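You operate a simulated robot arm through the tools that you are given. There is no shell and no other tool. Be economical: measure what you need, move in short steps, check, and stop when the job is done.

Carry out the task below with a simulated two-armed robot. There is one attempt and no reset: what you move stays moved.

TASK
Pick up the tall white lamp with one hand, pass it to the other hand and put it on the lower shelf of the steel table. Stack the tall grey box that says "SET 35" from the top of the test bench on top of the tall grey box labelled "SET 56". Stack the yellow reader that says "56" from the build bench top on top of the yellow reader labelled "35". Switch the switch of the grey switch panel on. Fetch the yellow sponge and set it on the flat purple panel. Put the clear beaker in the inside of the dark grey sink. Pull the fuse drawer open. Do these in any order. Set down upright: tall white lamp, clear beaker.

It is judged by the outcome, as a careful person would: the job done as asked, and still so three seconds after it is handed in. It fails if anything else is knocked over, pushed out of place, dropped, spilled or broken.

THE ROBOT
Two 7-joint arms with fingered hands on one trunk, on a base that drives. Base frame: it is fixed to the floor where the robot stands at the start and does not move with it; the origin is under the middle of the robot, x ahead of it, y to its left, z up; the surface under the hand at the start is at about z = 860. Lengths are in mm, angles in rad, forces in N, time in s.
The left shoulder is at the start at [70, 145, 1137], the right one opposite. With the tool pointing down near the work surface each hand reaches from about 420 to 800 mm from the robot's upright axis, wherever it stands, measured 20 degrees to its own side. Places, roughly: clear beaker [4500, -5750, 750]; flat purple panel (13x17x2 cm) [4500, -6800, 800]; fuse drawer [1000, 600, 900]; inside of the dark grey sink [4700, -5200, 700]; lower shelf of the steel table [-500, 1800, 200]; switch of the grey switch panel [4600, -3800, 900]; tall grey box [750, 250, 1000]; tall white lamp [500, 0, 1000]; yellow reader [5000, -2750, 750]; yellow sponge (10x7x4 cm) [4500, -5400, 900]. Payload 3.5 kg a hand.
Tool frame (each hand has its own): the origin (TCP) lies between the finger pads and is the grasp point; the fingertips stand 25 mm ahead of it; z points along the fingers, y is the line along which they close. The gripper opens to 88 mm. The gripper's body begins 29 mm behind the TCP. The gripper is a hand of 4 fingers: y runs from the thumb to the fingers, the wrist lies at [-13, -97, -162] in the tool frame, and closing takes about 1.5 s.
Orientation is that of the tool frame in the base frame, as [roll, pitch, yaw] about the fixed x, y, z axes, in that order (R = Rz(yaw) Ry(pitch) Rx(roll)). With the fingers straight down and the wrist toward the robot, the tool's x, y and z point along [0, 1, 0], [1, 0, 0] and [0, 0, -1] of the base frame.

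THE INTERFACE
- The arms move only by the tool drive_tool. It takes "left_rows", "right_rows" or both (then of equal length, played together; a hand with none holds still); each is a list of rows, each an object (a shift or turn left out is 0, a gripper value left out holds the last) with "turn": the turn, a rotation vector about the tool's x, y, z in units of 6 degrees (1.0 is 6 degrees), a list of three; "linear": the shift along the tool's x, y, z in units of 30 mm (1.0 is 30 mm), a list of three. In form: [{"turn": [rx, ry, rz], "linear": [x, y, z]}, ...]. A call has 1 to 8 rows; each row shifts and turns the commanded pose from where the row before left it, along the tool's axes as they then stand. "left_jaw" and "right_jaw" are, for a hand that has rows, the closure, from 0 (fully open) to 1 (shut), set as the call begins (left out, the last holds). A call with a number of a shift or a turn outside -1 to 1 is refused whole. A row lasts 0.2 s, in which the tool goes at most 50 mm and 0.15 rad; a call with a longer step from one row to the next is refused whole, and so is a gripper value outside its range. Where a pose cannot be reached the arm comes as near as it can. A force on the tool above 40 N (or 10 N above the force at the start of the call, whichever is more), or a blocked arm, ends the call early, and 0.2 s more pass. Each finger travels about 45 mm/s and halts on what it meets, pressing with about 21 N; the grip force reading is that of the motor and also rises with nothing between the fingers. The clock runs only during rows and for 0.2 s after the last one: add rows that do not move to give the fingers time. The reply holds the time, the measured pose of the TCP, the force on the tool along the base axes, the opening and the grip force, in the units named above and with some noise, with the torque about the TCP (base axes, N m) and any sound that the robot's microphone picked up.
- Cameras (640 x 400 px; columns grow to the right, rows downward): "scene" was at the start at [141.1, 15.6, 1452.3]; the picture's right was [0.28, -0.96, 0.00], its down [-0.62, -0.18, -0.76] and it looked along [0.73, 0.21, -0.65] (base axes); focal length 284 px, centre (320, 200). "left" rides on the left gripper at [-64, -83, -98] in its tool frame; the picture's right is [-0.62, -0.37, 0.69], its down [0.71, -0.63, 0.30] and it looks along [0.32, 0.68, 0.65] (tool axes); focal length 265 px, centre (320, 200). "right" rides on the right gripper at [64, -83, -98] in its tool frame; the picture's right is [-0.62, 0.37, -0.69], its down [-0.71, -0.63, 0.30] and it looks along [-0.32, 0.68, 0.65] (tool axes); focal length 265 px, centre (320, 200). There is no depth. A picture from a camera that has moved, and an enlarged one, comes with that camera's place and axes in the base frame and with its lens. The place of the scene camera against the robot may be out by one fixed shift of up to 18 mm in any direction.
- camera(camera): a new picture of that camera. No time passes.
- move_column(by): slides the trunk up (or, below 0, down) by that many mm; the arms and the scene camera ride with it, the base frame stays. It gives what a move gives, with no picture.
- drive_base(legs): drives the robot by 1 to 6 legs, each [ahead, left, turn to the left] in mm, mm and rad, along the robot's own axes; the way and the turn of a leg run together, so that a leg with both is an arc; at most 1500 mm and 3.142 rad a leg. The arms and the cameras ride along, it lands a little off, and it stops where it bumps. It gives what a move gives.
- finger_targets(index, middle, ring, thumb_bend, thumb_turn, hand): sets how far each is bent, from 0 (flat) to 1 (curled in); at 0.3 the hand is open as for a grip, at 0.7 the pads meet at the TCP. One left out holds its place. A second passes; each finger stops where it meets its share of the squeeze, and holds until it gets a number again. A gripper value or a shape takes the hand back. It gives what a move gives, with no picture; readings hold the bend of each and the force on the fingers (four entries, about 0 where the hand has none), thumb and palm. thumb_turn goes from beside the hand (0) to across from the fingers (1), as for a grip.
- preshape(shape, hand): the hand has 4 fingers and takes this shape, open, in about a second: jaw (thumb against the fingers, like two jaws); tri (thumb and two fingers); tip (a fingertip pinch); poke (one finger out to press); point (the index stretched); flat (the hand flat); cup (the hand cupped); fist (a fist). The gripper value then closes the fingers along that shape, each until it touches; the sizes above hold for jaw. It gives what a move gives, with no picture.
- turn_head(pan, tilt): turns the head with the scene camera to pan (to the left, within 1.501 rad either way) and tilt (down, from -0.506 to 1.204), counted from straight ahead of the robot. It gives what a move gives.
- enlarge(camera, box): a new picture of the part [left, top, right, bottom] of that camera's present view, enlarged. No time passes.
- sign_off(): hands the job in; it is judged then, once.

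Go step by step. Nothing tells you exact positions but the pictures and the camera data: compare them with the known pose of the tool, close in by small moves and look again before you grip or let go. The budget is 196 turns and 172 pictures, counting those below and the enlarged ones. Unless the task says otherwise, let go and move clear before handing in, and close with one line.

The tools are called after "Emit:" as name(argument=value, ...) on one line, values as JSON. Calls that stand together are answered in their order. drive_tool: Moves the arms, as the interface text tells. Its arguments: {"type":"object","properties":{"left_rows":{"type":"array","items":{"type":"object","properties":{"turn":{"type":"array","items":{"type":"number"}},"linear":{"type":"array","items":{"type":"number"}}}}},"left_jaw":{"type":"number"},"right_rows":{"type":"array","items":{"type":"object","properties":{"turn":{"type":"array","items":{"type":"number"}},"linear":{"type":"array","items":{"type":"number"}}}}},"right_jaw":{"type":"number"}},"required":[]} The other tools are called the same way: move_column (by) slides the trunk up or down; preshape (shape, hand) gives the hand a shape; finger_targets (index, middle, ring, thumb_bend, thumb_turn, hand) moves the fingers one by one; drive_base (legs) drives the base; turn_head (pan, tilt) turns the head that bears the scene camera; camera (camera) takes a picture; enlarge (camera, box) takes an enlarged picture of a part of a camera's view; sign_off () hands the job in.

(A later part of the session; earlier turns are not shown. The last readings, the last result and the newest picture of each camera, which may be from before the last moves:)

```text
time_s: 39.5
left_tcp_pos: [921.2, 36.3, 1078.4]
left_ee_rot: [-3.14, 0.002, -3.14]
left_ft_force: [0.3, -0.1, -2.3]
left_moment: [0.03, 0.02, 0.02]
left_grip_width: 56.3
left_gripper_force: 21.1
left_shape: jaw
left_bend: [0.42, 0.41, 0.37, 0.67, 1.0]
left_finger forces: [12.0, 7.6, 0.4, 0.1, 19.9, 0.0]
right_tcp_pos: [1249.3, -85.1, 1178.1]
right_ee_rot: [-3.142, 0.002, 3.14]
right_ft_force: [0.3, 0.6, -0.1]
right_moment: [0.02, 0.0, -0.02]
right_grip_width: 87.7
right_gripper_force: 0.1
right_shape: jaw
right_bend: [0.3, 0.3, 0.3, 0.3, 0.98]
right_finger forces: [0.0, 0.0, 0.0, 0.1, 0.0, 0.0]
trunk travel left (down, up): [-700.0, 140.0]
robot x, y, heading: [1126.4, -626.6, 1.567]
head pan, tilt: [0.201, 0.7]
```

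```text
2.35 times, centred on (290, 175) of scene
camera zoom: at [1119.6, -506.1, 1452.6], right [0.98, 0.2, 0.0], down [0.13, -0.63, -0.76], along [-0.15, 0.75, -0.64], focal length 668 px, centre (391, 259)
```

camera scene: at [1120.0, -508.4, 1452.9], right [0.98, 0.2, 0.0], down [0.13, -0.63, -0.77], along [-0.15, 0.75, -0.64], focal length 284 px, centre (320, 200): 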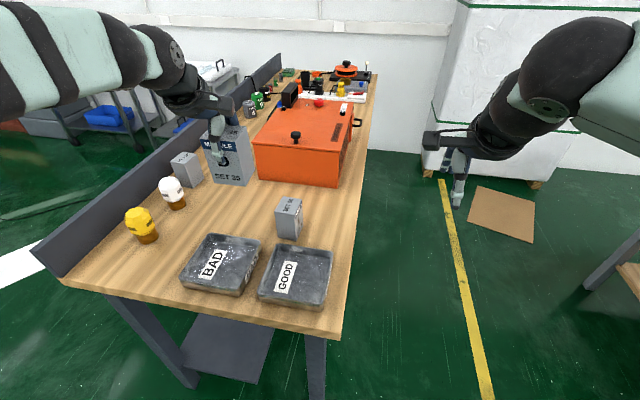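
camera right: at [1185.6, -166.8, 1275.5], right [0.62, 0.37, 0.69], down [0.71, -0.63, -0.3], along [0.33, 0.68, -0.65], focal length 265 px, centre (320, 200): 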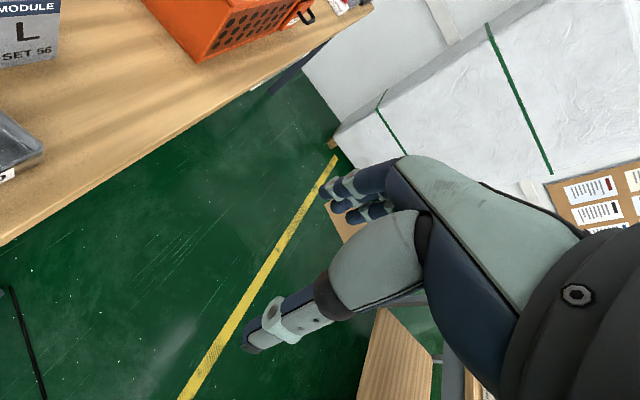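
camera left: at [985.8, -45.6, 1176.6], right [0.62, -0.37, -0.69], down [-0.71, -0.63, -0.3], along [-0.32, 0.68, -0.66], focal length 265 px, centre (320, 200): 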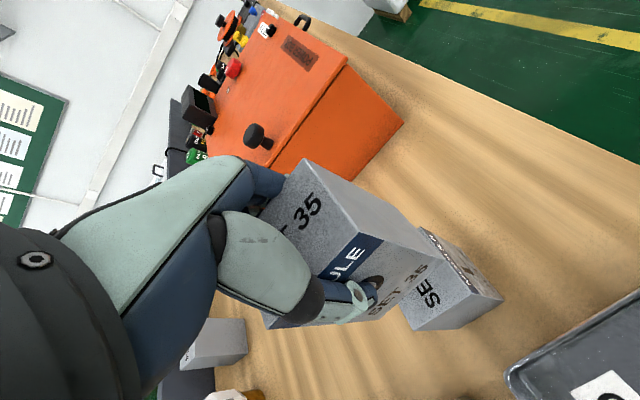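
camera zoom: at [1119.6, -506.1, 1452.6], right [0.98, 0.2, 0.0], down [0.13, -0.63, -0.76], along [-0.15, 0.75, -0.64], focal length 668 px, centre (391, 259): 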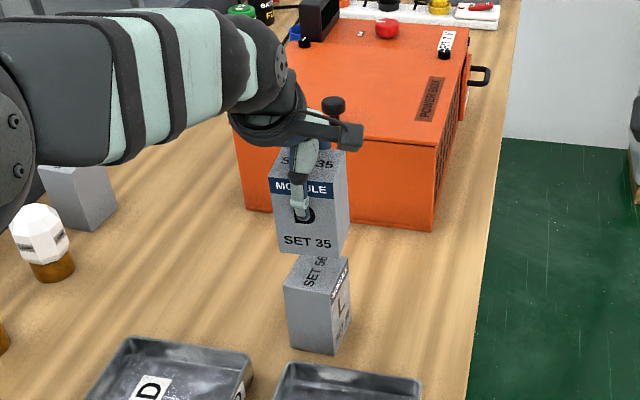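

Nearly aligned. I'll lower to a small gap so the offset can be judged directly.

Emit:
drive_tool(left_rows=[{"linear": [0, -0.1, 0.4]}, {"linear": [0, 0, 0.4]}])

Emit:
enlarge(camera="scene", box=[250, 130, 330, 250])

Emit:
enlarge(camera="left", box=[350, 170, 530, 350])

```text
time_s: 40.1
left_tcp_pos: [921.0, 31.8, 1054.8]
left_ee_rot: [-3.139, 0.002, -3.141]
left_ft_force: [-0.3, -0.5, -1.6]
left_moment: [-0.01, 0.0, 0.0]
left_grip_width: 56.2
left_gripper_force: 21.1
left_shape: jaw
left_bend: [0.42, 0.41, 0.37, 0.67, 1.0]
left_finger forces: [12.0, 7.7, 0.6, 0.0, 19.8, 0.1]
right_tcp_pos: [1250.0, -83.4, 1177.7]
right_ee_rot: [-3.14, 0.002, 3.14]
right_ft_force: [-0.5, 0.0, -0.1]
right_moment: [-0.02, 0.0, 0.01]
right_grip_width: 87.4
right_gripper_force: 0.0
right_shape: jaw
right_bend: [0.3, 0.3, 0.3, 0.3, 0.98]
right_finger forces: [0.0, 0.1, 0.1, 0.1, 0.0, 0.0]
trunk travel left (down, up): [-700.0, 140.0]
robot x, y, heading: [1123.5, -633.6, 1.569]
head pan, tilt: [0.201, 0.7]
```

```text
3.33 times, centred on (290, 190) of scene
camera zoom: at [1119.7, -505.9, 1452.6], right [0.98, 0.2, 0.0], down [0.13, -0.63, -0.76], along [-0.15, 0.75, -0.64], focal length 946 px, centre (420, 233)
```

zoom: 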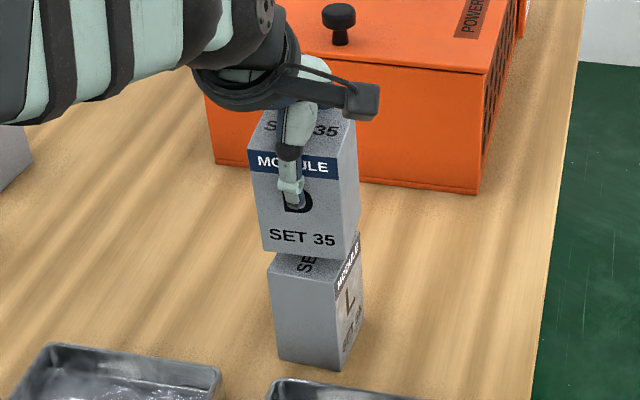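

```text
2.22 times, centred on (440, 260) of left
camera zoom: at [984.9, -49.6, 1153.1], right [0.62, -0.37, -0.69], down [-0.71, -0.63, -0.3], along [-0.32, 0.68, -0.66], focal length 590 px, centre (53, 67)
```

zoom: 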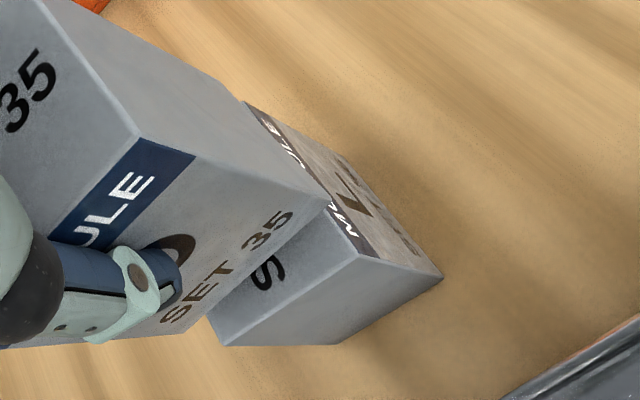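

The held box is about 7 mm too far in y. I'll shift it back and lower in small steps until it touches.

Emit:
drive_tool(left_rows=[{"linear": [0, -0.22, 0.15]}, {"linear": [0, 0, 0.12]}, {"linear": [0, 0, 0.1]}])

Emit:
drive_tool(left_rows=[{"linear": [0, 0, 0.1]}])

Emit:
enlarge(camera="left", box=[350, 170, 530, 350])

Emit:
enlarge(camera="scene", box=[250, 130, 330, 250])

```text
time_s: 40.9
left_tcp_pos: [920.2, 25.3, 1044.8]
left_ee_rot: [-3.14, 0.002, -3.142]
left_ft_force: [-0.4, 0.5, -2.6]
left_moment: [0.0, -0.01, 0.02]
left_grip_width: 56.4
left_gripper_force: 20.5
left_shape: jaw
left_bend: [0.42, 0.41, 0.37, 0.67, 1.0]
left_finger forces: [12.0, 7.6, 0.5, 0.1, 19.8, 0.0]
right_tcp_pos: [1249.6, -86.2, 1177.4]
right_ee_rot: [3.141, 0.002, 3.14]
right_ft_force: [-0.6, -0.4, 0.3]
right_moment: [0.0, -0.01, -0.02]
right_grip_width: 87.7
right_gripper_force: 0.0
right_shape: jaw
right_bend: [0.3, 0.3, 0.3, 0.3, 0.98]
right_finger forces: [0.0, 0.0, 0.1, 0.0, 0.1, 0.0]
trunk travel left (down, up): [-700.0, 140.0]
robot x, y, heading: [1127.3, -631.2, 1.568]
head pan, tilt: [0.201, 0.7]
```

```text
time_s: 41.3
left_tcp_pos: [921.2, 25.0, 1041.1]
left_ee_rot: [-3.139, 0.001, -3.141]
left_ft_force: [0.1, -0.3, -1.6]
left_moment: [0.01, -0.04, 0.0]
left_grip_width: 56.2
left_gripper_force: 21.2
left_shape: jaw
left_bend: [0.42, 0.41, 0.37, 0.67, 1.0]
left_finger forces: [11.9, 7.6, 0.5, 0.0, 19.7, 0.1]
right_tcp_pos: [1250.3, -84.4, 1177.0]
right_ee_rot: [-3.141, 0.001, 3.14]
right_ft_force: [0.9, -1.1, -0.1]
right_moment: [0.02, -0.04, 0.0]
right_grip_width: 87.8
right_gripper_force: 0.1
right_shape: jaw
right_bend: [0.3, 0.3, 0.3, 0.3, 0.98]
right_finger forces: [0.0, 0.1, 0.0, 0.1, 0.1, 0.1]
trunk travel left (down, up): [-700.0, 140.0]
robot x, y, heading: [1128.8, -632.9, 1.569]
head pan, tilt: [0.201, 0.7]
```

```text
2.22 times, centred on (440, 260) of left
camera zoom: at [984.6, -57.2, 1139.8], right [0.62, -0.37, -0.69], down [-0.71, -0.63, -0.3], along [-0.32, 0.68, -0.66], focal length 590 px, centre (53, 67)
```

zoom: 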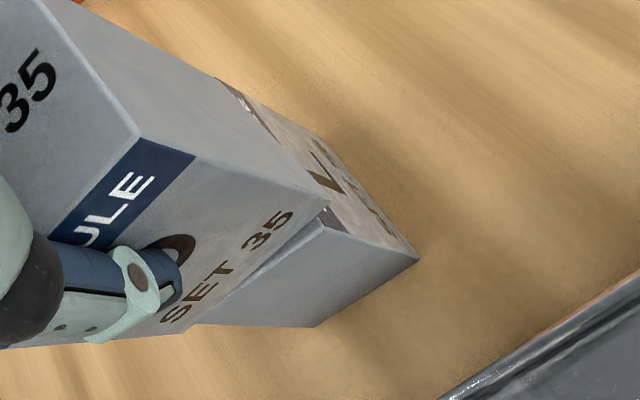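

```text
3.33 times, centred on (290, 190) of scene
camera zoom: at [1119.9, -506.2, 1452.6], right [0.98, 0.2, 0.0], down [0.13, -0.63, -0.76], along [-0.15, 0.75, -0.64], focal length 946 px, centre (420, 233)
```

zoom: 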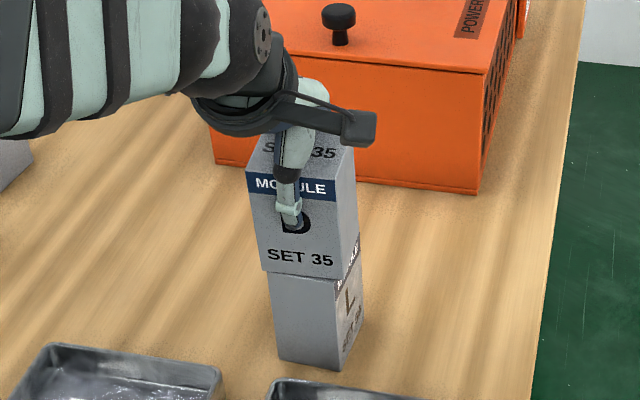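

Alignment looks good. I'll continue down in 2–3 mm steps to contact.

Emit:
drive_tool(left_rows=[{"linear": [0, 0.05, 0.1]}])

Emit:
drive_tool(left_rows=[{"linear": [0, 0, 0.08]}])

Emit:
enlarge(camera="scene", box=[250, 130, 330, 250])

```text
time_s: 41.7
left_tcp_pos: [919.7, 26.6, 1039.6]
left_ee_rot: [3.14, 0.001, -3.141]
left_ft_force: [-0.9, -0.5, 2.4]
left_moment: [-0.14, -0.03, -0.03]
left_grip_width: 56.2
left_gripper_force: 21.0
left_shape: jaw
left_bend: [0.42, 0.41, 0.37, 0.67, 1.0]
left_finger forces: [13.3, 7.3, 0.4, 0.0, 20.4, 0.1]
right_tcp_pos: [1251.5, -85.4, 1177.6]
right_ee_rot: [-3.141, -0.001, 3.141]
right_ft_force: [-0.4, 0.5, 0.5]
right_moment: [-0.01, -0.01, -0.02]
right_grip_width: 87.4
right_gripper_force: 0.1
right_shape: jaw
right_bend: [0.3, 0.3, 0.3, 0.3, 0.98]
right_finger forces: [0.0, 0.0, 0.0, 0.0, 0.1, 0.0]
trunk travel left (down, up): [-700.0, 140.0]
robot x, y, heading: [1126.0, -630.0, 1.569]
head pan, tilt: [0.201, 0.7]
```

```text
time_s: 42.1
left_tcp_pos: [920.3, 24.8, 1039.3]
left_ee_rot: [3.137, 0.002, 3.14]
left_ft_force: [-0.7, 0.8, 10.3]
left_moment: [-0.24, 0.0, 0.01]
left_grip_width: 56.0
left_gripper_force: 20.5
left_shape: jaw
left_bend: [0.42, 0.41, 0.37, 0.67, 1.0]
left_finger forces: [15.7, 7.1, 0.5, 0.0, 21.0, 0.0]
right_tcp_pos: [1250.0, -87.3, 1177.1]
right_ee_rot: [3.141, 0.001, 3.14]
right_ft_force: [-1.3, 0.1, 0.0]
right_moment: [0.0, 0.03, 0.0]
right_grip_width: 87.7
right_gripper_force: 0.0
right_shape: jaw
right_bend: [0.3, 0.3, 0.3, 0.3, 0.98]
right_finger forces: [0.1, 0.0, 0.0, 0.1, 0.1, 0.1]
trunk travel left (down, up): [-700.0, 140.0]
robot x, y, heading: [1125.9, -628.6, 1.569]
head pan, tilt: [0.201, 0.7]
```

```text
3.33 times, centred on (290, 190) of scene
camera zoom: at [1120.7, -509.3, 1453.1], right [0.98, 0.2, 0.0], down [0.13, -0.63, -0.77], along [-0.15, 0.75, -0.64], focal length 946 px, centre (420, 233)
```

zoom: 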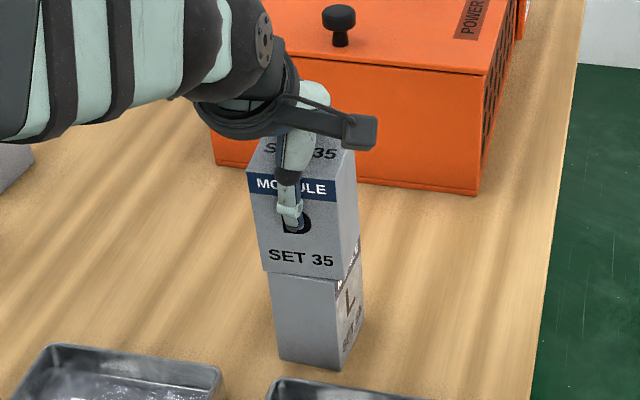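

Contact was made. I'll relieve the force slightly, open, and lift clear.

Emit:
drive_tool(left_rows=[{"linear": [0, 0, -0.06]}])

Emit:
drive_tool(left_jaw=0, left_rows=[{}, {}, {}, {}, {}, {}, {}])

Emit:
camera(camera="left")

Emit:
drive_tool(left_rows=[{"linear": [0, 0, -0.3]}, {"linear": [0, 0, -0.6]}, {"linear": [0, 0, -1]}, {"linear": [0, 0, -1]}, {"linear": [0, 0, -1]}, {"linear": [0, -1, 0]}, {"linear": [0, -1, 0]}, {"linear": [0, -1, 0]}])

Emit:
camera(camera="scene")

```text
time_s: 42.5
left_tcp_pos: [921.7, 25.3, 1039.3]
left_ee_rot: [3.14, 0.002, 3.141]
left_ft_force: [0.4, 0.8, 10.5]
left_moment: [-0.21, -0.02, 0.03]
left_grip_width: 56.2
left_gripper_force: 20.7
left_shape: jaw
left_bend: [0.42, 0.41, 0.37, 0.67, 1.0]
left_finger forces: [15.4, 7.5, 0.5, 0.1, 20.8, 0.1]
right_tcp_pos: [1250.6, -87.3, 1178.1]
right_ee_rot: [3.139, 0.0, 3.139]
right_ft_force: [0.0, -0.1, 0.2]
right_moment: [0.02, -0.03, 0.0]
right_grip_width: 87.6
right_gripper_force: 0.1
right_shape: jaw
right_bend: [0.3, 0.3, 0.3, 0.3, 0.98]
right_finger forces: [0.0, 0.0, 0.0, 0.0, 0.0, 0.1]
trunk travel left (down, up): [-700.0, 140.0]
robot x, y, heading: [1130.5, -634.3, 1.569]
head pan, tilt: [0.201, 0.7]
```

```text
time_s: 44.1
left_tcp_pos: [920.0, 26.7, 1038.3]
left_ee_rot: [-3.139, 0.001, 3.141]
left_ft_force: [-0.6, 1.8, 0.7]
left_moment: [-0.02, 0.0, -0.02]
left_grip_width: 87.7
left_gripper_force: 0.0
left_shape: jaw
left_bend: [0.3, 0.3, 0.3, 0.3, 0.98]
left_finger forces: [0.8, 0.1, 0.0, 0.0, 0.1, 0.0]
right_tcp_pos: [1249.5, -86.0, 1178.1]
right_ee_rot: [-3.14, 0.0, 3.139]
right_ft_force: [-0.2, 0.4, 0.0]
right_moment: [0.0, -0.03, 0.02]
right_grip_width: 87.3
right_gripper_force: 0.1
right_shape: jaw
right_bend: [0.3, 0.3, 0.3, 0.3, 0.98]
right_finger forces: [0.0, 0.1, 0.0, 0.1, 0.0, 0.1]
trunk travel left (down, up): [-700.0, 140.0]
robot x, y, heading: [1130.6, -630.9, 1.569]
head pan, tilt: [0.201, 0.7]
```

```text
133 pictures are left
camera left: at [985.0, -55.9, 1136.5], right [0.62, -0.37, -0.69], down [-0.71, -0.63, -0.3], along [-0.32, 0.68, -0.65], focal length 265 px, centre (320, 200)
```

left: 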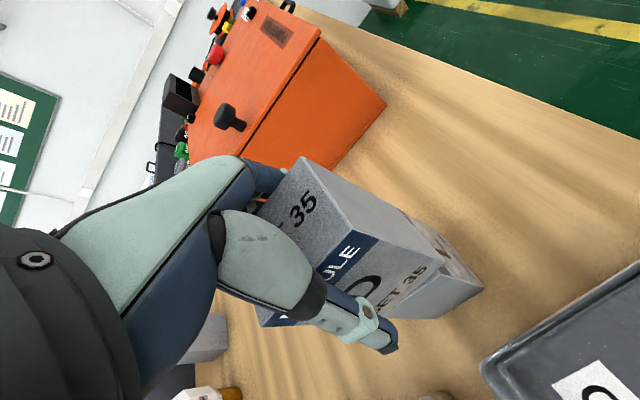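

```text
time_s: 45.9
left_tcp_pos: [920.5, -65.5, 1153.7]
left_ee_rot: [3.141, 0.001, -3.14]
left_ft_force: [0.2, -0.7, 0.6]
left_moment: [0.0, -0.03, 0.01]
left_grip_width: 87.7
left_gripper_force: 0.0
left_shape: jaw
left_bend: [0.3, 0.3, 0.3, 0.3, 0.98]
left_finger forces: [0.0, 0.0, 0.0, 0.1, 0.1, 0.1]
right_tcp_pos: [1250.4, -86.9, 1178.7]
right_ee_rot: [3.141, 0.0, 3.139]
right_ft_force: [0.5, 0.9, -0.1]
right_moment: [-0.02, 0.03, 0.01]
right_grip_width: 87.7
right_gripper_force: 0.1
right_shape: jaw
right_bend: [0.3, 0.3, 0.3, 0.3, 0.98]
right_finger forces: [0.1, 0.0, 0.0, 0.0, 0.0, 0.0]
trunk travel left (down, up): [-700.0, 140.0]
robot x, y, heading: [1126.8, -634.9, 1.565]
head pan, tilt: [0.201, 0.7]
```

```text
132 pictures are left
camera scene: at [1120.3, -508.7, 1452.9], right [0.98, 0.2, 0.0], down [0.13, -0.63, -0.77], along [-0.15, 0.75, -0.64], focal length 284 px, centre (320, 200)
```

scene: 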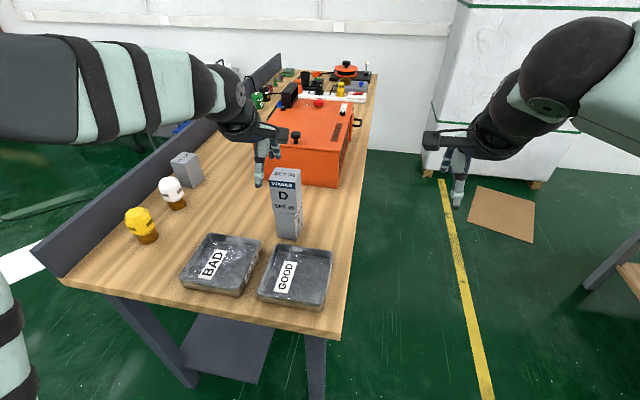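

SET 35 stands on SET 56. Next I'll drive to the far side of the bench to face the fuse drawer.

Emit:
drive_base(legs=[[-300, 0, 0], [0, -520, 0], [1330, 0, 0], [0, 0, 1.5708]])

Emit:
turn_head(pan=-0.2, tilt=0.6)

Emit:
camera(camera="scene")

```text
time_s: 60.7
left_tcp_pos: [1076.0, 167.5, 1154.1]
left_ee_rot: [-3.14, 0.003, -1.537]
left_ft_force: [0.3, -0.3, -0.9]
left_moment: [0.0, 0.03, 0.02]
left_grip_width: 87.8
left_gripper_force: 0.0
left_shape: jaw
left_bend: [0.3, 0.3, 0.3, 0.3, 0.98]
left_finger forces: [0.1, 0.0, 0.1, 0.0, 0.0, 0.1]
right_tcp_pos: [1086.6, 498.9, 1178.7]
right_ee_rot: [3.141, 0.0, -1.537]
right_ft_force: [-0.2, 0.1, 0.2]
right_moment: [-0.03, 0.03, -0.01]
right_grip_width: 87.5
right_gripper_force: 0.1
right_shape: jaw
right_bend: [0.3, 0.3, 0.3, 0.3, 0.98]
right_finger forces: [0.0, 0.1, 0.0, 0.0, 0.0, 0.0]
trunk travel left (down, up): [-700.0, 140.0]
robot x, y, heading: [1637.0, 393.2, -3.112]
head pan, tilt: [0.201, 0.7]
```

```text
time_s: 61.6
left_tcp_pos: [1076.7, 167.7, 1153.7]
left_ee_rot: [-3.14, 0.0, -1.539]
left_ft_force: [0.0, -0.3, -0.1]
left_moment: [-0.02, 0.01, 0.02]
left_grip_width: 88.0
left_gripper_force: 0.1
left_shape: jaw
left_bend: [0.3, 0.3, 0.3, 0.3, 0.98]
left_finger forces: [0.0, 0.0, 0.1, 0.0, 0.1, 0.0]
right_tcp_pos: [1085.7, 497.7, 1177.4]
right_ee_rot: [3.14, 0.0, -1.539]
right_ft_force: [-0.1, 0.4, 0.6]
right_moment: [-0.02, 0.03, 0.04]
right_grip_width: 87.5
right_gripper_force: 0.1
right_shape: jaw
right_bend: [0.3, 0.3, 0.3, 0.3, 0.98]
right_finger forces: [0.0, 0.0, 0.0, 0.0, 0.0, 0.1]
trunk travel left (down, up): [-700.0, 140.0]
robot x, y, heading: [1634.5, 394.5, -3.111]
head pan, tilt: [-0.201, 0.6]
```

```text
131 pictures are left
camera scene: at [1509.6, 399.0, 1461.3], right [0.17, 0.99, 0.0], down [0.56, -0.1, -0.82], along [-0.81, 0.14, -0.57], focal length 284 px, centre (320, 200)
```

scene: 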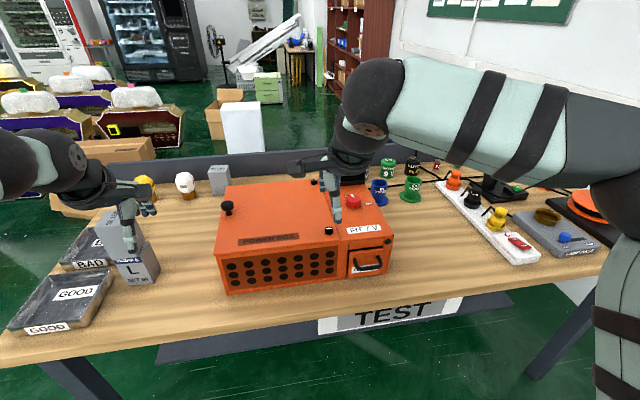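

The drawer with a black handle is at the right of the case's grille. Zooming in.

Emit:
enlarge(camera="scene", box=[310, 200, 430, 300])

Emit:
camera(camera="right")

```text
4.00 times, centred on (370, 250) of scene
camera zoom: at [1509.6, 399.0, 1461.3], right [0.17, 0.99, 0.0], down [0.56, -0.1, -0.82], along [-0.81, 0.14, -0.57], focal length 1135 px, centre (120, 0)
```

zoom: 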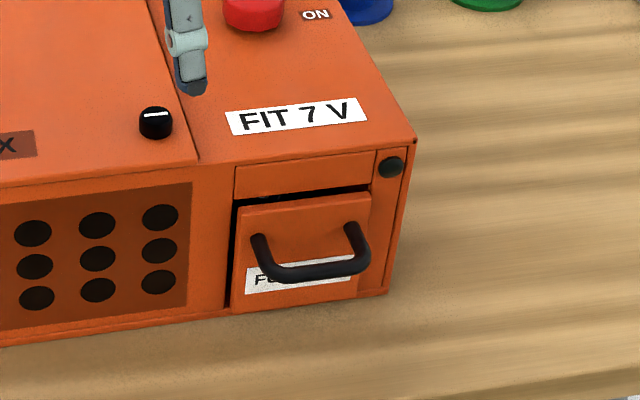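

```text
129 pictures are left
camera right: at [1172.8, 437.6, 1275.9], right [-0.39, 0.61, 0.69], down [0.61, 0.74, -0.3], along [-0.69, 0.3, -0.65], focal length 265 px, centre (320, 200)
```

right: 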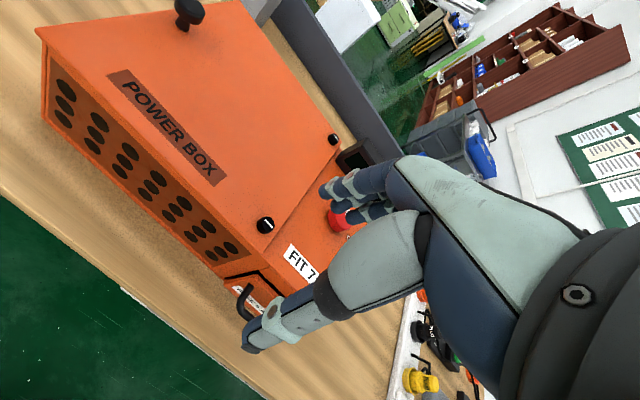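

The handle bar is at about (1057, 601, 928), protruding roughly 30 mm. I'll back up a bit, tilt the right hand toward horizontal in front of it, and look again.

Emit:
drive_base(legs=[[-100, 0, -0.03]])

Emit:
drive_tool(right_jaw=0.3, right_rows=[{"linear": [-0.55, 0, 0.8], "turn": [-1, 0, 0]}, {"linear": [-0.55, 0, 0.8], "turn": [-1, 0, 0]}, {"linear": [-0.55, 0.2, 0.8], "turn": [-1, 0, 0]}, {"linear": [-0.55, 0.4, 0.8], "turn": [-1, 0, 0]}, {"linear": [-0.55, 0, 0.8], "turn": [-1, 0, 0]}, {"linear": [-0.55, 0, 0], "turn": [-1, 0, 0]}, {"turn": [-1, 0, 0]}, {"turn": [-1, 0, 0]}])

Emit:
drive_tool(right_rows=[{"turn": [-1, 0, 0]}, {"turn": [-1, 0, 0]}])

Emit:
camera(camera="scene")

Emit:
camera(camera="right")

```text
time_s: 62.7
left_tcp_pos: [1168.1, 186.0, 1153.7]
left_ee_rot: [-3.138, 0.002, -1.568]
left_ft_force: [-0.8, 1.3, 0.6]
left_moment: [-0.02, 0.0, -0.02]
left_grip_width: 88.1
left_gripper_force: 0.0
left_shape: jaw
left_bend: [0.3, 0.3, 0.3, 0.3, 0.98]
left_finger forces: [0.0, 0.0, 0.0, 0.0, 0.0, 0.1]
right_tcp_pos: [1188.9, 517.1, 1176.5]
right_ee_rot: [-3.139, 0.0, -1.566]
right_ft_force: [-0.7, -0.1, 0.5]
right_moment: [-0.01, -0.01, -0.03]
right_grip_width: 87.7
right_gripper_force: 0.0
right_shape: jaw
right_bend: [0.3, 0.3, 0.3, 0.3, 0.98]
right_finger forces: [0.0, 0.0, 0.0, 0.1, 0.0, 0.0]
trunk travel left (down, up): [-700.0, 140.0]
robot x, y, heading: [1737.6, 393.9, -3.141]
head pan, tilt: [-0.201, 0.6]
```

```text
time_s: 64.5
left_tcp_pos: [1170.0, 185.5, 1153.8]
left_ee_rot: [-3.14, 0.002, -1.568]
left_ft_force: [1.0, -1.2, -0.2]
left_moment: [0.01, 0.0, 0.04]
left_grip_width: 87.9
left_gripper_force: 0.1
left_shape: jaw
left_bend: [0.3, 0.3, 0.3, 0.3, 0.98]
left_finger forces: [0.0, 0.0, 0.0, 0.1, 0.1, 0.0]
right_tcp_pos: [1148.5, 614.0, 1065.4]
right_ee_rot: [2.304, 0.004, -1.571]
right_ft_force: [0.3, -0.3, -0.5]
right_moment: [-0.04, 0.01, 0.0]
right_grip_width: 62.0
right_gripper_force: 0.1
right_shape: jaw
right_bend: [0.27, 0.37, 0.34, 0.58, 0.99]
right_finger forces: [0.0, 0.0, 0.1, 0.1, 0.0, 0.0]
trunk travel left (down, up): [-700.0, 140.0]
robot x, y, heading: [1738.1, 395.1, -3.146]
head pan, tilt: [-0.201, 0.6]
```

```text
time_s: 65.1
left_tcp_pos: [1168.3, 183.7, 1152.1]
left_ee_rot: [-3.138, 0.004, -1.567]
left_ft_force: [-0.1, -0.4, 0.2]
left_moment: [0.01, 0.01, -0.04]
left_grip_width: 88.2
left_gripper_force: 0.1
left_shape: jaw
left_bend: [0.3, 0.3, 0.3, 0.3, 0.98]
left_finger forces: [0.0, 0.1, 0.1, 0.1, 0.0, 0.0]
right_tcp_pos: [1145.5, 613.6, 1066.3]
right_ee_rot: [2.097, 0.008, -1.566]
right_ft_force: [0.1, -0.3, -0.4]
right_moment: [0.02, -0.02, -0.02]
right_grip_width: 61.8
right_gripper_force: 0.1
right_shape: jaw
right_bend: [0.27, 0.37, 0.34, 0.58, 0.99]
right_finger forces: [0.0, 0.0, 0.0, 0.0, 0.1, 0.0]
trunk travel left (down, up): [-700.0, 140.0]
robot x, y, heading: [1738.7, 394.1, -3.142]
head pan, tilt: [-0.201, 0.6]
```

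```text
128 pictures are left
camera scene: at [1607.0, 401.0, 1461.1], right [0.2, 0.98, 0.0], down [0.56, -0.11, -0.82], along [-0.81, 0.17, -0.57], focal length 284 px, centre (320, 200)
```

scene: 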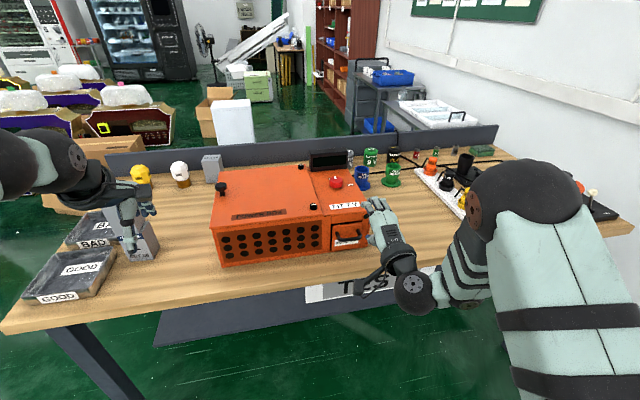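

```text
127 pictures are left
camera right: at [1273.7, 550.0, 1042.5], right [0.41, 0.61, 0.67], down [0.05, 0.72, -0.69], along [-0.91, 0.32, 0.27], focal length 265 px, centre (320, 200)
```

right: 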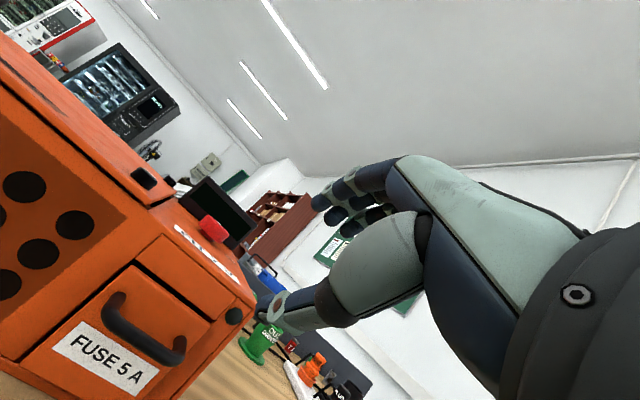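

The right camera puts the handle at y≈606, z≈941. I'll close in partway and re-measure depth.

Emit:
drive_tool(right_rows=[{"linear": [0.07, -0.58, 0.67]}, {"linear": [0.07, -0.58, 0.67]}, {"linear": [0.07, -0.58, 0.67]}, {"linear": [0.06, -0.58, 0.67]}])

Emit:
camera(camera="right")

Emit:
enlarge(camera="scene", box=[280, 160, 480, 320])

```text
time_s: 66.1
left_tcp_pos: [1168.1, 186.4, 1155.1]
left_ee_rot: [-3.14, 0.001, -1.566]
left_ft_force: [0.3, 0.8, -0.3]
left_moment: [-0.01, 0.03, 0.02]
left_grip_width: 87.6
left_gripper_force: 0.1
left_shape: jaw
left_bend: [0.3, 0.3, 0.3, 0.3, 0.98]
left_finger forces: [0.1, 0.1, 0.1, 0.0, 0.1, 0.1]
right_tcp_pos: [1110.4, 605.2, 965.8]
right_ee_rot: [2.093, 0.0, -1.569]
right_ft_force: [0.2, 0.1, -1.0]
right_moment: [0.03, -0.03, 0.02]
right_grip_width: 61.8
right_gripper_force: 0.0
right_shape: jaw
right_bend: [0.27, 0.37, 0.34, 0.58, 0.99]
right_finger forces: [0.0, 0.0, 0.1, 0.1, 0.0, 0.0]
trunk travel left (down, up): [-700.0, 140.0]
robot x, y, heading: [1738.2, 399.6, -3.142]
head pan, tilt: [-0.201, 0.6]
```

```text
126 pictures are left
camera right: at [1238.6, 543.6, 942.6], right [0.41, 0.62, 0.67], down [0.05, 0.71, -0.7], along [-0.91, 0.32, 0.27], focal length 265 px, centre (320, 200)
```

right: 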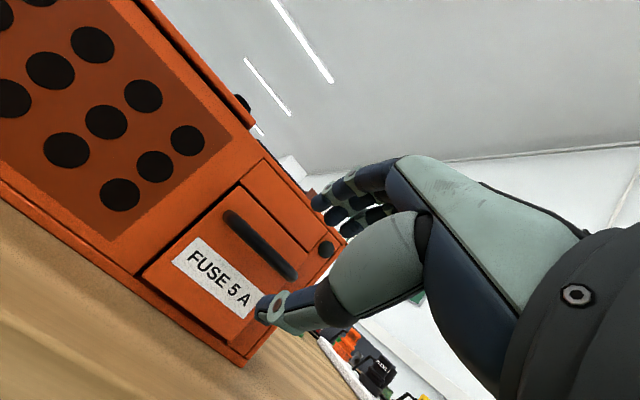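

```text
2.50 times, centred on (380, 240) of scene
camera zoom: at [1608.5, 405.0, 1461.2], right [0.2, 0.98, 0.0], down [0.55, -0.11, -0.82], along [-0.81, 0.16, -0.57], focal length 710 px, centre (170, 100)
```

zoom: 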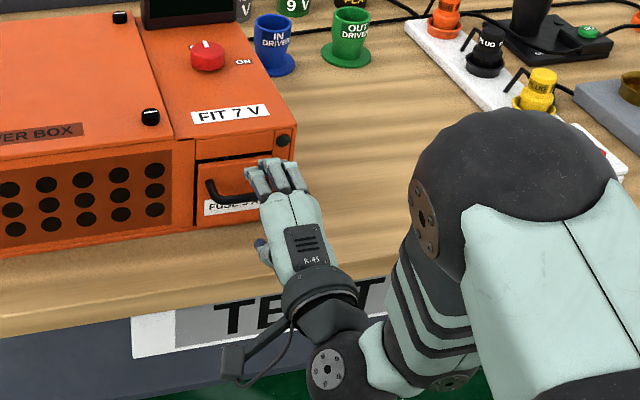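

Handle bar: about (1060, 604, 943). I'll narrow the opening and slide the fingers around the bar.

Emit:
drive_tool(right_jaw=0.5, right_rows=[{"linear": [0.03, 0.18, 0]}, {}, {"linear": [0, 0, 0.4]}, {"linear": [0, 0, 0.4]}, {"linear": [0, 0, 0.35]}, {"linear": [0, 0, 0.29]}])

Emit:
camera(camera="right")

Emit:
enlarge(camera="scene", box=[300, 170, 440, 290])

```text
time_s: 67.5
left_tcp_pos: [1169.8, 186.9, 1155.0]
left_ee_rot: [-3.139, 0.003, -1.567]
left_ft_force: [-1.3, 1.1, -0.8]
left_moment: [-0.02, 0.0, 0.02]
left_grip_width: 88.2
left_gripper_force: 0.1
left_shape: jaw
left_bend: [0.3, 0.3, 0.3, 0.3, 0.98]
left_finger forces: [0.0, 0.1, 0.1, 0.1, 0.1, 0.0]
right_tcp_pos: [1072.0, 606.6, 949.5]
right_ee_rot: [2.096, 0.001, -1.569]
right_ft_force: [0.5, 0.1, 0.5]
right_moment: [-0.04, 0.01, 0.01]
right_grip_width: 44.5
right_gripper_force: 0.0
right_shape: jaw
right_bend: [0.74, 0.44, 0.41, 0.69, 1.0]
right_finger forces: [0.0, 0.0, 0.1, 0.0, 0.0, 0.0]
trunk travel left (down, up): [-700.0, 140.0]
robot x, y, heading: [1738.1, 393.7, -3.141]
head pan, tilt: [-0.201, 0.6]
```

```text
124 pictures are left
camera right: at [1199.9, 543.7, 925.8], right [0.41, 0.62, 0.67], down [0.05, 0.71, -0.7], along [-0.91, 0.32, 0.27], focal length 265 px, centre (320, 200)
```

right: 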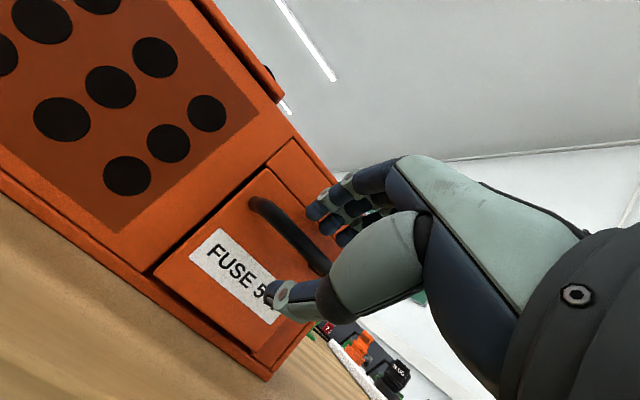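

```text
3.33 times, centred on (370, 230) of scene
camera zoom: at [1609.7, 405.1, 1461.3], right [0.2, 0.98, 0.0], down [0.55, -0.11, -0.82], along [-0.81, 0.16, -0.57], focal length 946 px, centre (153, 100)
```

zoom: 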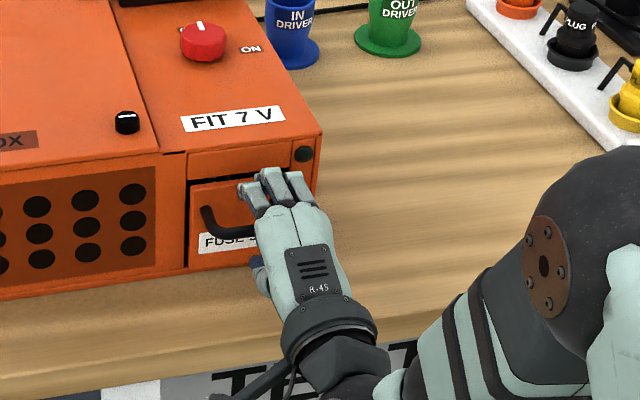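

The bar is between fingers and thumb. I'll shift slightly left, then close.

Emit:
drive_tool(right_rows=[{"linear": [0.4, 0, 0]}])

Emit:
drive_tool(right_jaw=1, right_rows=[{}, {}, {}, {}, {}, {}, {}, {}])

Emit:
camera(camera="right")

Emit:
enlarge(camera="scene", box=[300, 170, 440, 290])

```text
time_s: 67.9
left_tcp_pos: [1169.5, 186.2, 1153.5]
left_ee_rot: [-3.14, 0.002, -1.567]
left_ft_force: [0.4, 0.9, -0.1]
left_moment: [-0.01, 0.02, -0.02]
left_grip_width: 87.7
left_gripper_force: 0.1
left_shape: jaw
left_bend: [0.3, 0.3, 0.3, 0.3, 0.98]
left_finger forces: [0.1, 0.1, 0.1, 0.0, 0.1, 0.0]
right_tcp_pos: [1072.6, 592.5, 949.2]
right_ee_rot: [2.096, 0.002, -1.569]
right_ft_force: [0.5, -0.2, 1.0]
right_moment: [-0.02, 0.0, -0.02]
right_grip_width: 44.6
right_gripper_force: 0.1
right_shape: jaw
right_bend: [0.74, 0.44, 0.41, 0.69, 1.0]
right_finger forces: [0.0, 0.0, 0.1, 0.0, 0.0, 0.1]
trunk travel left (down, up): [-700.0, 140.0]
robot x, y, heading: [1740.0, 395.0, -3.14]
head pan, tilt: [-0.201, 0.6]
```

```text
time_s: 69.7
left_tcp_pos: [1168.7, 186.5, 1154.0]
left_ee_rot: [-3.14, 0.001, -1.566]
left_ft_force: [0.5, 0.7, -0.1]
left_moment: [0.0, 0.0, 0.0]
left_grip_width: 88.0
left_gripper_force: 0.0
left_shape: jaw
left_bend: [0.3, 0.3, 0.3, 0.3, 0.98]
left_finger forces: [0.0, 0.1, 0.0, 0.1, 0.1, 0.1]
right_tcp_pos: [1071.0, 593.3, 948.0]
right_ee_rot: [2.097, 0.001, -1.567]
right_ft_force: [-1.0, -1.0, -5.7]
right_moment: [0.01, -0.05, 0.05]
right_grip_width: 3.4
right_gripper_force: 20.5
right_shape: jaw
right_bend: [0.71, 0.71, 0.67, 0.73, 1.0]
right_finger forces: [8.6, 3.3, 2.0, 0.0, 19.3, 0.0]
trunk travel left (down, up): [-700.0, 140.0]
robot x, y, heading: [1739.2, 394.6, -3.145]
head pan, tilt: [-0.201, 0.6]
```

```text
122 pictures are left
camera right: at [1199.3, 530.9, 924.5], right [0.41, 0.62, 0.67], down [0.05, 0.72, -0.7], along [-0.91, 0.32, 0.26], focal length 265 px, centre (320, 200)
```

right: 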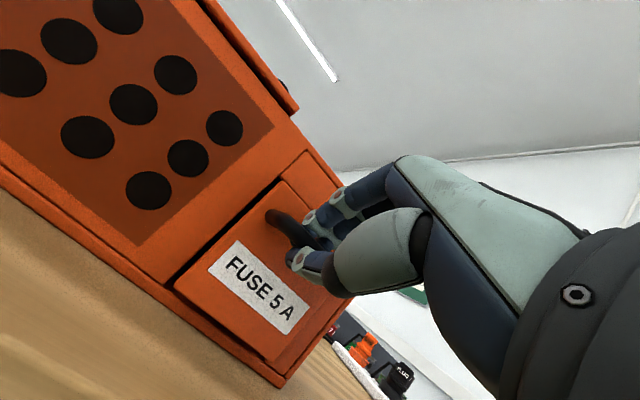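

```text
3.33 times, centred on (370, 230) of scene
camera zoom: at [1608.4, 405.0, 1461.1], right [0.2, 0.98, 0.0], down [0.55, -0.11, -0.82], along [-0.81, 0.16, -0.57], focal length 946 px, centre (153, 100)
```

zoom: 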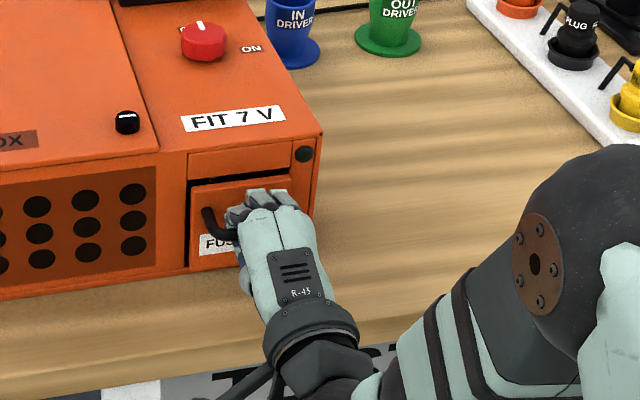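

Closed on the bar. I'll pull straight out (+x) gently.

Emit:
drive_tool(right_rows=[{"linear": [0, -0.17, -0.29]}, {"linear": [0, -0.25, -0.43]}, {"linear": [0, -0.25, -0.43]}, {"linear": [0, -0.25, -0.43]}, {"linear": [0, -0.25, -0.43]}])

Emit:
camera(camera="right")

Emit:
enlarge(camera="scene", box=[300, 170, 440, 290])

```text
time_s: 70.9
left_tcp_pos: [1168.5, 185.1, 1154.4]
left_ee_rot: [-3.139, 0.003, -1.567]
left_ft_force: [-0.1, 0.3, -1.0]
left_moment: [0.0, 0.0, 0.0]
left_grip_width: 87.8
left_gripper_force: 0.0
left_shape: jaw
left_bend: [0.3, 0.3, 0.3, 0.3, 0.98]
left_finger forces: [0.1, 0.0, 0.0, 0.0, 0.1, 0.0]
right_tcp_pos: [1142.3, 594.0, 948.5]
right_ee_rot: [2.097, 0.002, -1.567]
right_ft_force: [1.4, -4.8, -9.7]
right_moment: [0.03, -0.12, 0.12]
right_grip_width: 3.4
right_gripper_force: 21.3
right_shape: jaw
right_bend: [0.71, 0.71, 0.68, 0.73, 1.0]
right_finger forces: [8.1, 3.4, 1.8, 0.1, 20.4, 0.0]
trunk travel left (down, up): [-700.0, 140.0]
robot x, y, heading: [1738.2, 394.8, -3.14]
head pan, tilt: [-0.201, 0.6]
```

```text
120 pictures are left
camera right: at [1269.4, 531.8, 924.7], right [0.41, 0.62, 0.67], down [0.05, 0.72, -0.7], along [-0.91, 0.32, 0.26], focal length 265 px, centre (320, 200)
```

right: 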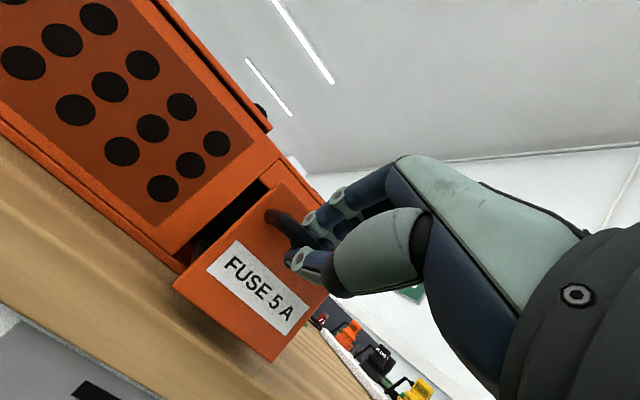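

```text
3.33 times, centred on (370, 230) of scene
camera zoom: at [1609.0, 403.8, 1461.2], right [0.2, 0.98, 0.0], down [0.55, -0.11, -0.82], along [-0.81, 0.16, -0.57], focal length 946 px, centre (153, 100)
```

zoom: 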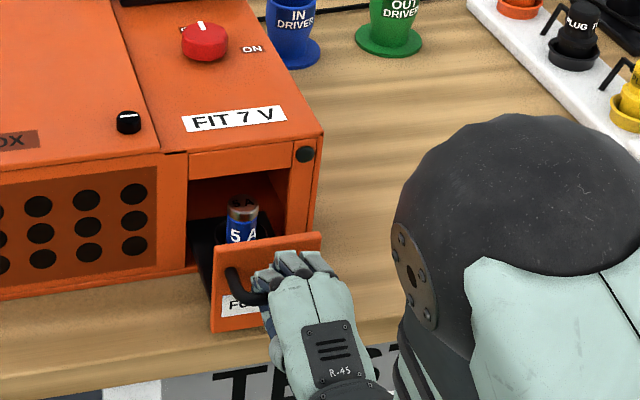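

The drawer slides open and is out about 70 mm. I'll pull a bit more, stopping on resistance.

Emit:
drive_tool(right_rows=[{"linear": [0, -0.17, -0.29]}, {"linear": [0, -0.17, -0.29]}, {"linear": [0, -0.17, -0.29]}])

Emit:
enlarge(camera="scene", box=[300, 170, 440, 290])

```text
time_s: 71.7
left_tcp_pos: [1168.7, 187.0, 1153.2]
left_ee_rot: [-3.139, 0.003, -1.567]
left_ft_force: [0.0, 0.4, 0.3]
left_moment: [-0.01, 0.02, 0.04]
left_grip_width: 88.0
left_gripper_force: 0.0
left_shape: jaw
left_bend: [0.3, 0.3, 0.3, 0.3, 0.98]
left_finger forces: [0.0, 0.0, 0.1, 0.0, 0.0, 0.0]
right_tcp_pos: [1171.4, 593.1, 947.2]
right_ee_rot: [2.097, 0.002, -1.57]
right_ft_force: [-0.2, -2.6, -10.8]
right_moment: [0.04, -0.13, 0.01]
right_grip_width: 3.3
right_gripper_force: 21.7
right_shape: jaw
right_bend: [0.71, 0.71, 0.68, 0.73, 1.0]
right_finger forces: [8.3, 3.3, 2.0, 0.0, 20.6, 0.1]
trunk travel left (down, up): [-700.0, 140.0]
robot x, y, heading: [1738.2, 395.8, -3.143]
head pan, tilt: [-0.201, 0.6]
```

```text
3.33 times, centred on (370, 230) of scene
camera zoom: at [1608.3, 404.8, 1461.1], right [0.2, 0.98, 0.0], down [0.55, -0.11, -0.82], along [-0.81, 0.16, -0.57], focal length 946 px, centre (153, 100)
```

zoom: 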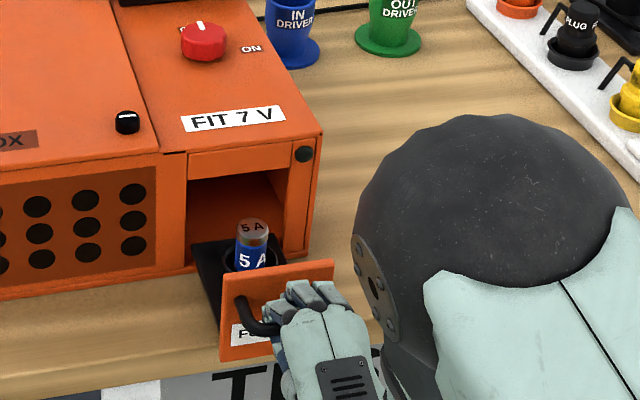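

The drawer is 100 mm open. I'll release and back off.

Emit:
drive_tool(right_jaw=0.4, right_rows=[{}, {}, {}, {}, {}])

Emit:
drive_tool(right_rows=[{"linear": [0, 0, -0.3]}, {"linear": [0, 0, -0.6]}, {"linear": [0, 0, -0.8]}, {"linear": [0, 0, -0.8]}])

Emit:
camera(camera="scene")

```text
time_s: 72.9
left_tcp_pos: [1170.7, 185.5, 1153.6]
left_ee_rot: [-3.14, 0.0, -1.567]
left_ft_force: [0.2, 0.3, -0.4]
left_moment: [0.03, -0.01, -0.05]
left_grip_width: 87.9
left_gripper_force: 0.0
left_shape: jaw
left_bend: [0.3, 0.3, 0.3, 0.3, 0.98]
left_finger forces: [0.1, 0.1, 0.0, 0.1, 0.1, 0.0]
right_tcp_pos: [1172.8, 594.4, 949.2]
right_ee_rot: [2.094, 0.001, -1.57]
right_ft_force: [0.9, -0.3, 0.2]
right_moment: [0.0, -0.02, 0.03]
right_grip_width: 52.9
right_gripper_force: 0.1
right_shape: jaw
right_bend: [0.29, 0.41, 0.37, 0.65, 1.0]
right_finger forces: [0.0, 0.0, 0.0, 0.0, 0.1, 0.0]
trunk travel left (down, up): [-700.0, 140.0]
robot x, y, heading: [1736.1, 396.4, -3.142]
head pan, tilt: [-0.201, 0.6]
```

```text
time_s: 73.9
left_tcp_pos: [1170.8, 186.4, 1153.9]
left_ee_rot: [-3.141, 0.003, -1.568]
left_ft_force: [-0.6, 0.4, -0.1]
left_moment: [0.0, 0.01, -0.01]
left_grip_width: 88.1
left_gripper_force: 0.1
left_shape: jaw
left_bend: [0.3, 0.3, 0.3, 0.3, 0.98]
left_finger forces: [0.1, 0.0, 0.1, 0.0, 0.0, 0.0]
right_tcp_pos: [1238.4, 595.5, 986.7]
right_ee_rot: [2.092, 0.001, -1.566]
right_ft_force: [0.9, -0.2, 0.0]
right_moment: [0.01, 0.02, 0.01]
right_grip_width: 52.6
right_gripper_force: 0.1
right_shape: jaw
right_bend: [0.29, 0.41, 0.37, 0.65, 1.0]
right_finger forces: [0.1, 0.0, 0.0, 0.1, 0.0, 0.0]
trunk travel left (down, up): [-700.0, 140.0]
robot x, y, heading: [1738.0, 395.7, -3.142]
head pan, tilt: [-0.201, 0.6]
```

```text
117 pictures are left
camera scene: at [1611.0, 404.5, 1461.4], right [0.2, 0.98, 0.0], down [0.55, -0.11, -0.83], along [-0.81, 0.16, -0.56], focal length 284 px, centre (320, 200)
```

scene: 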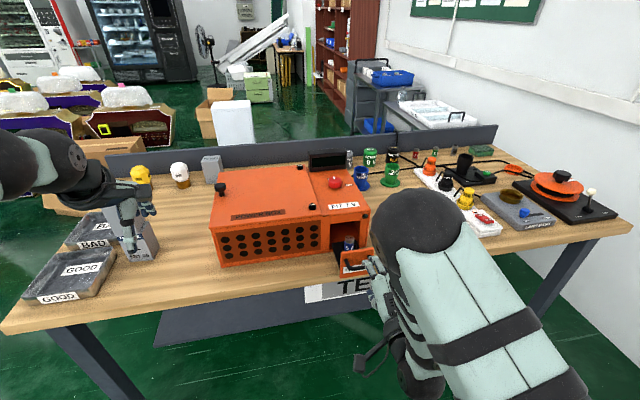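

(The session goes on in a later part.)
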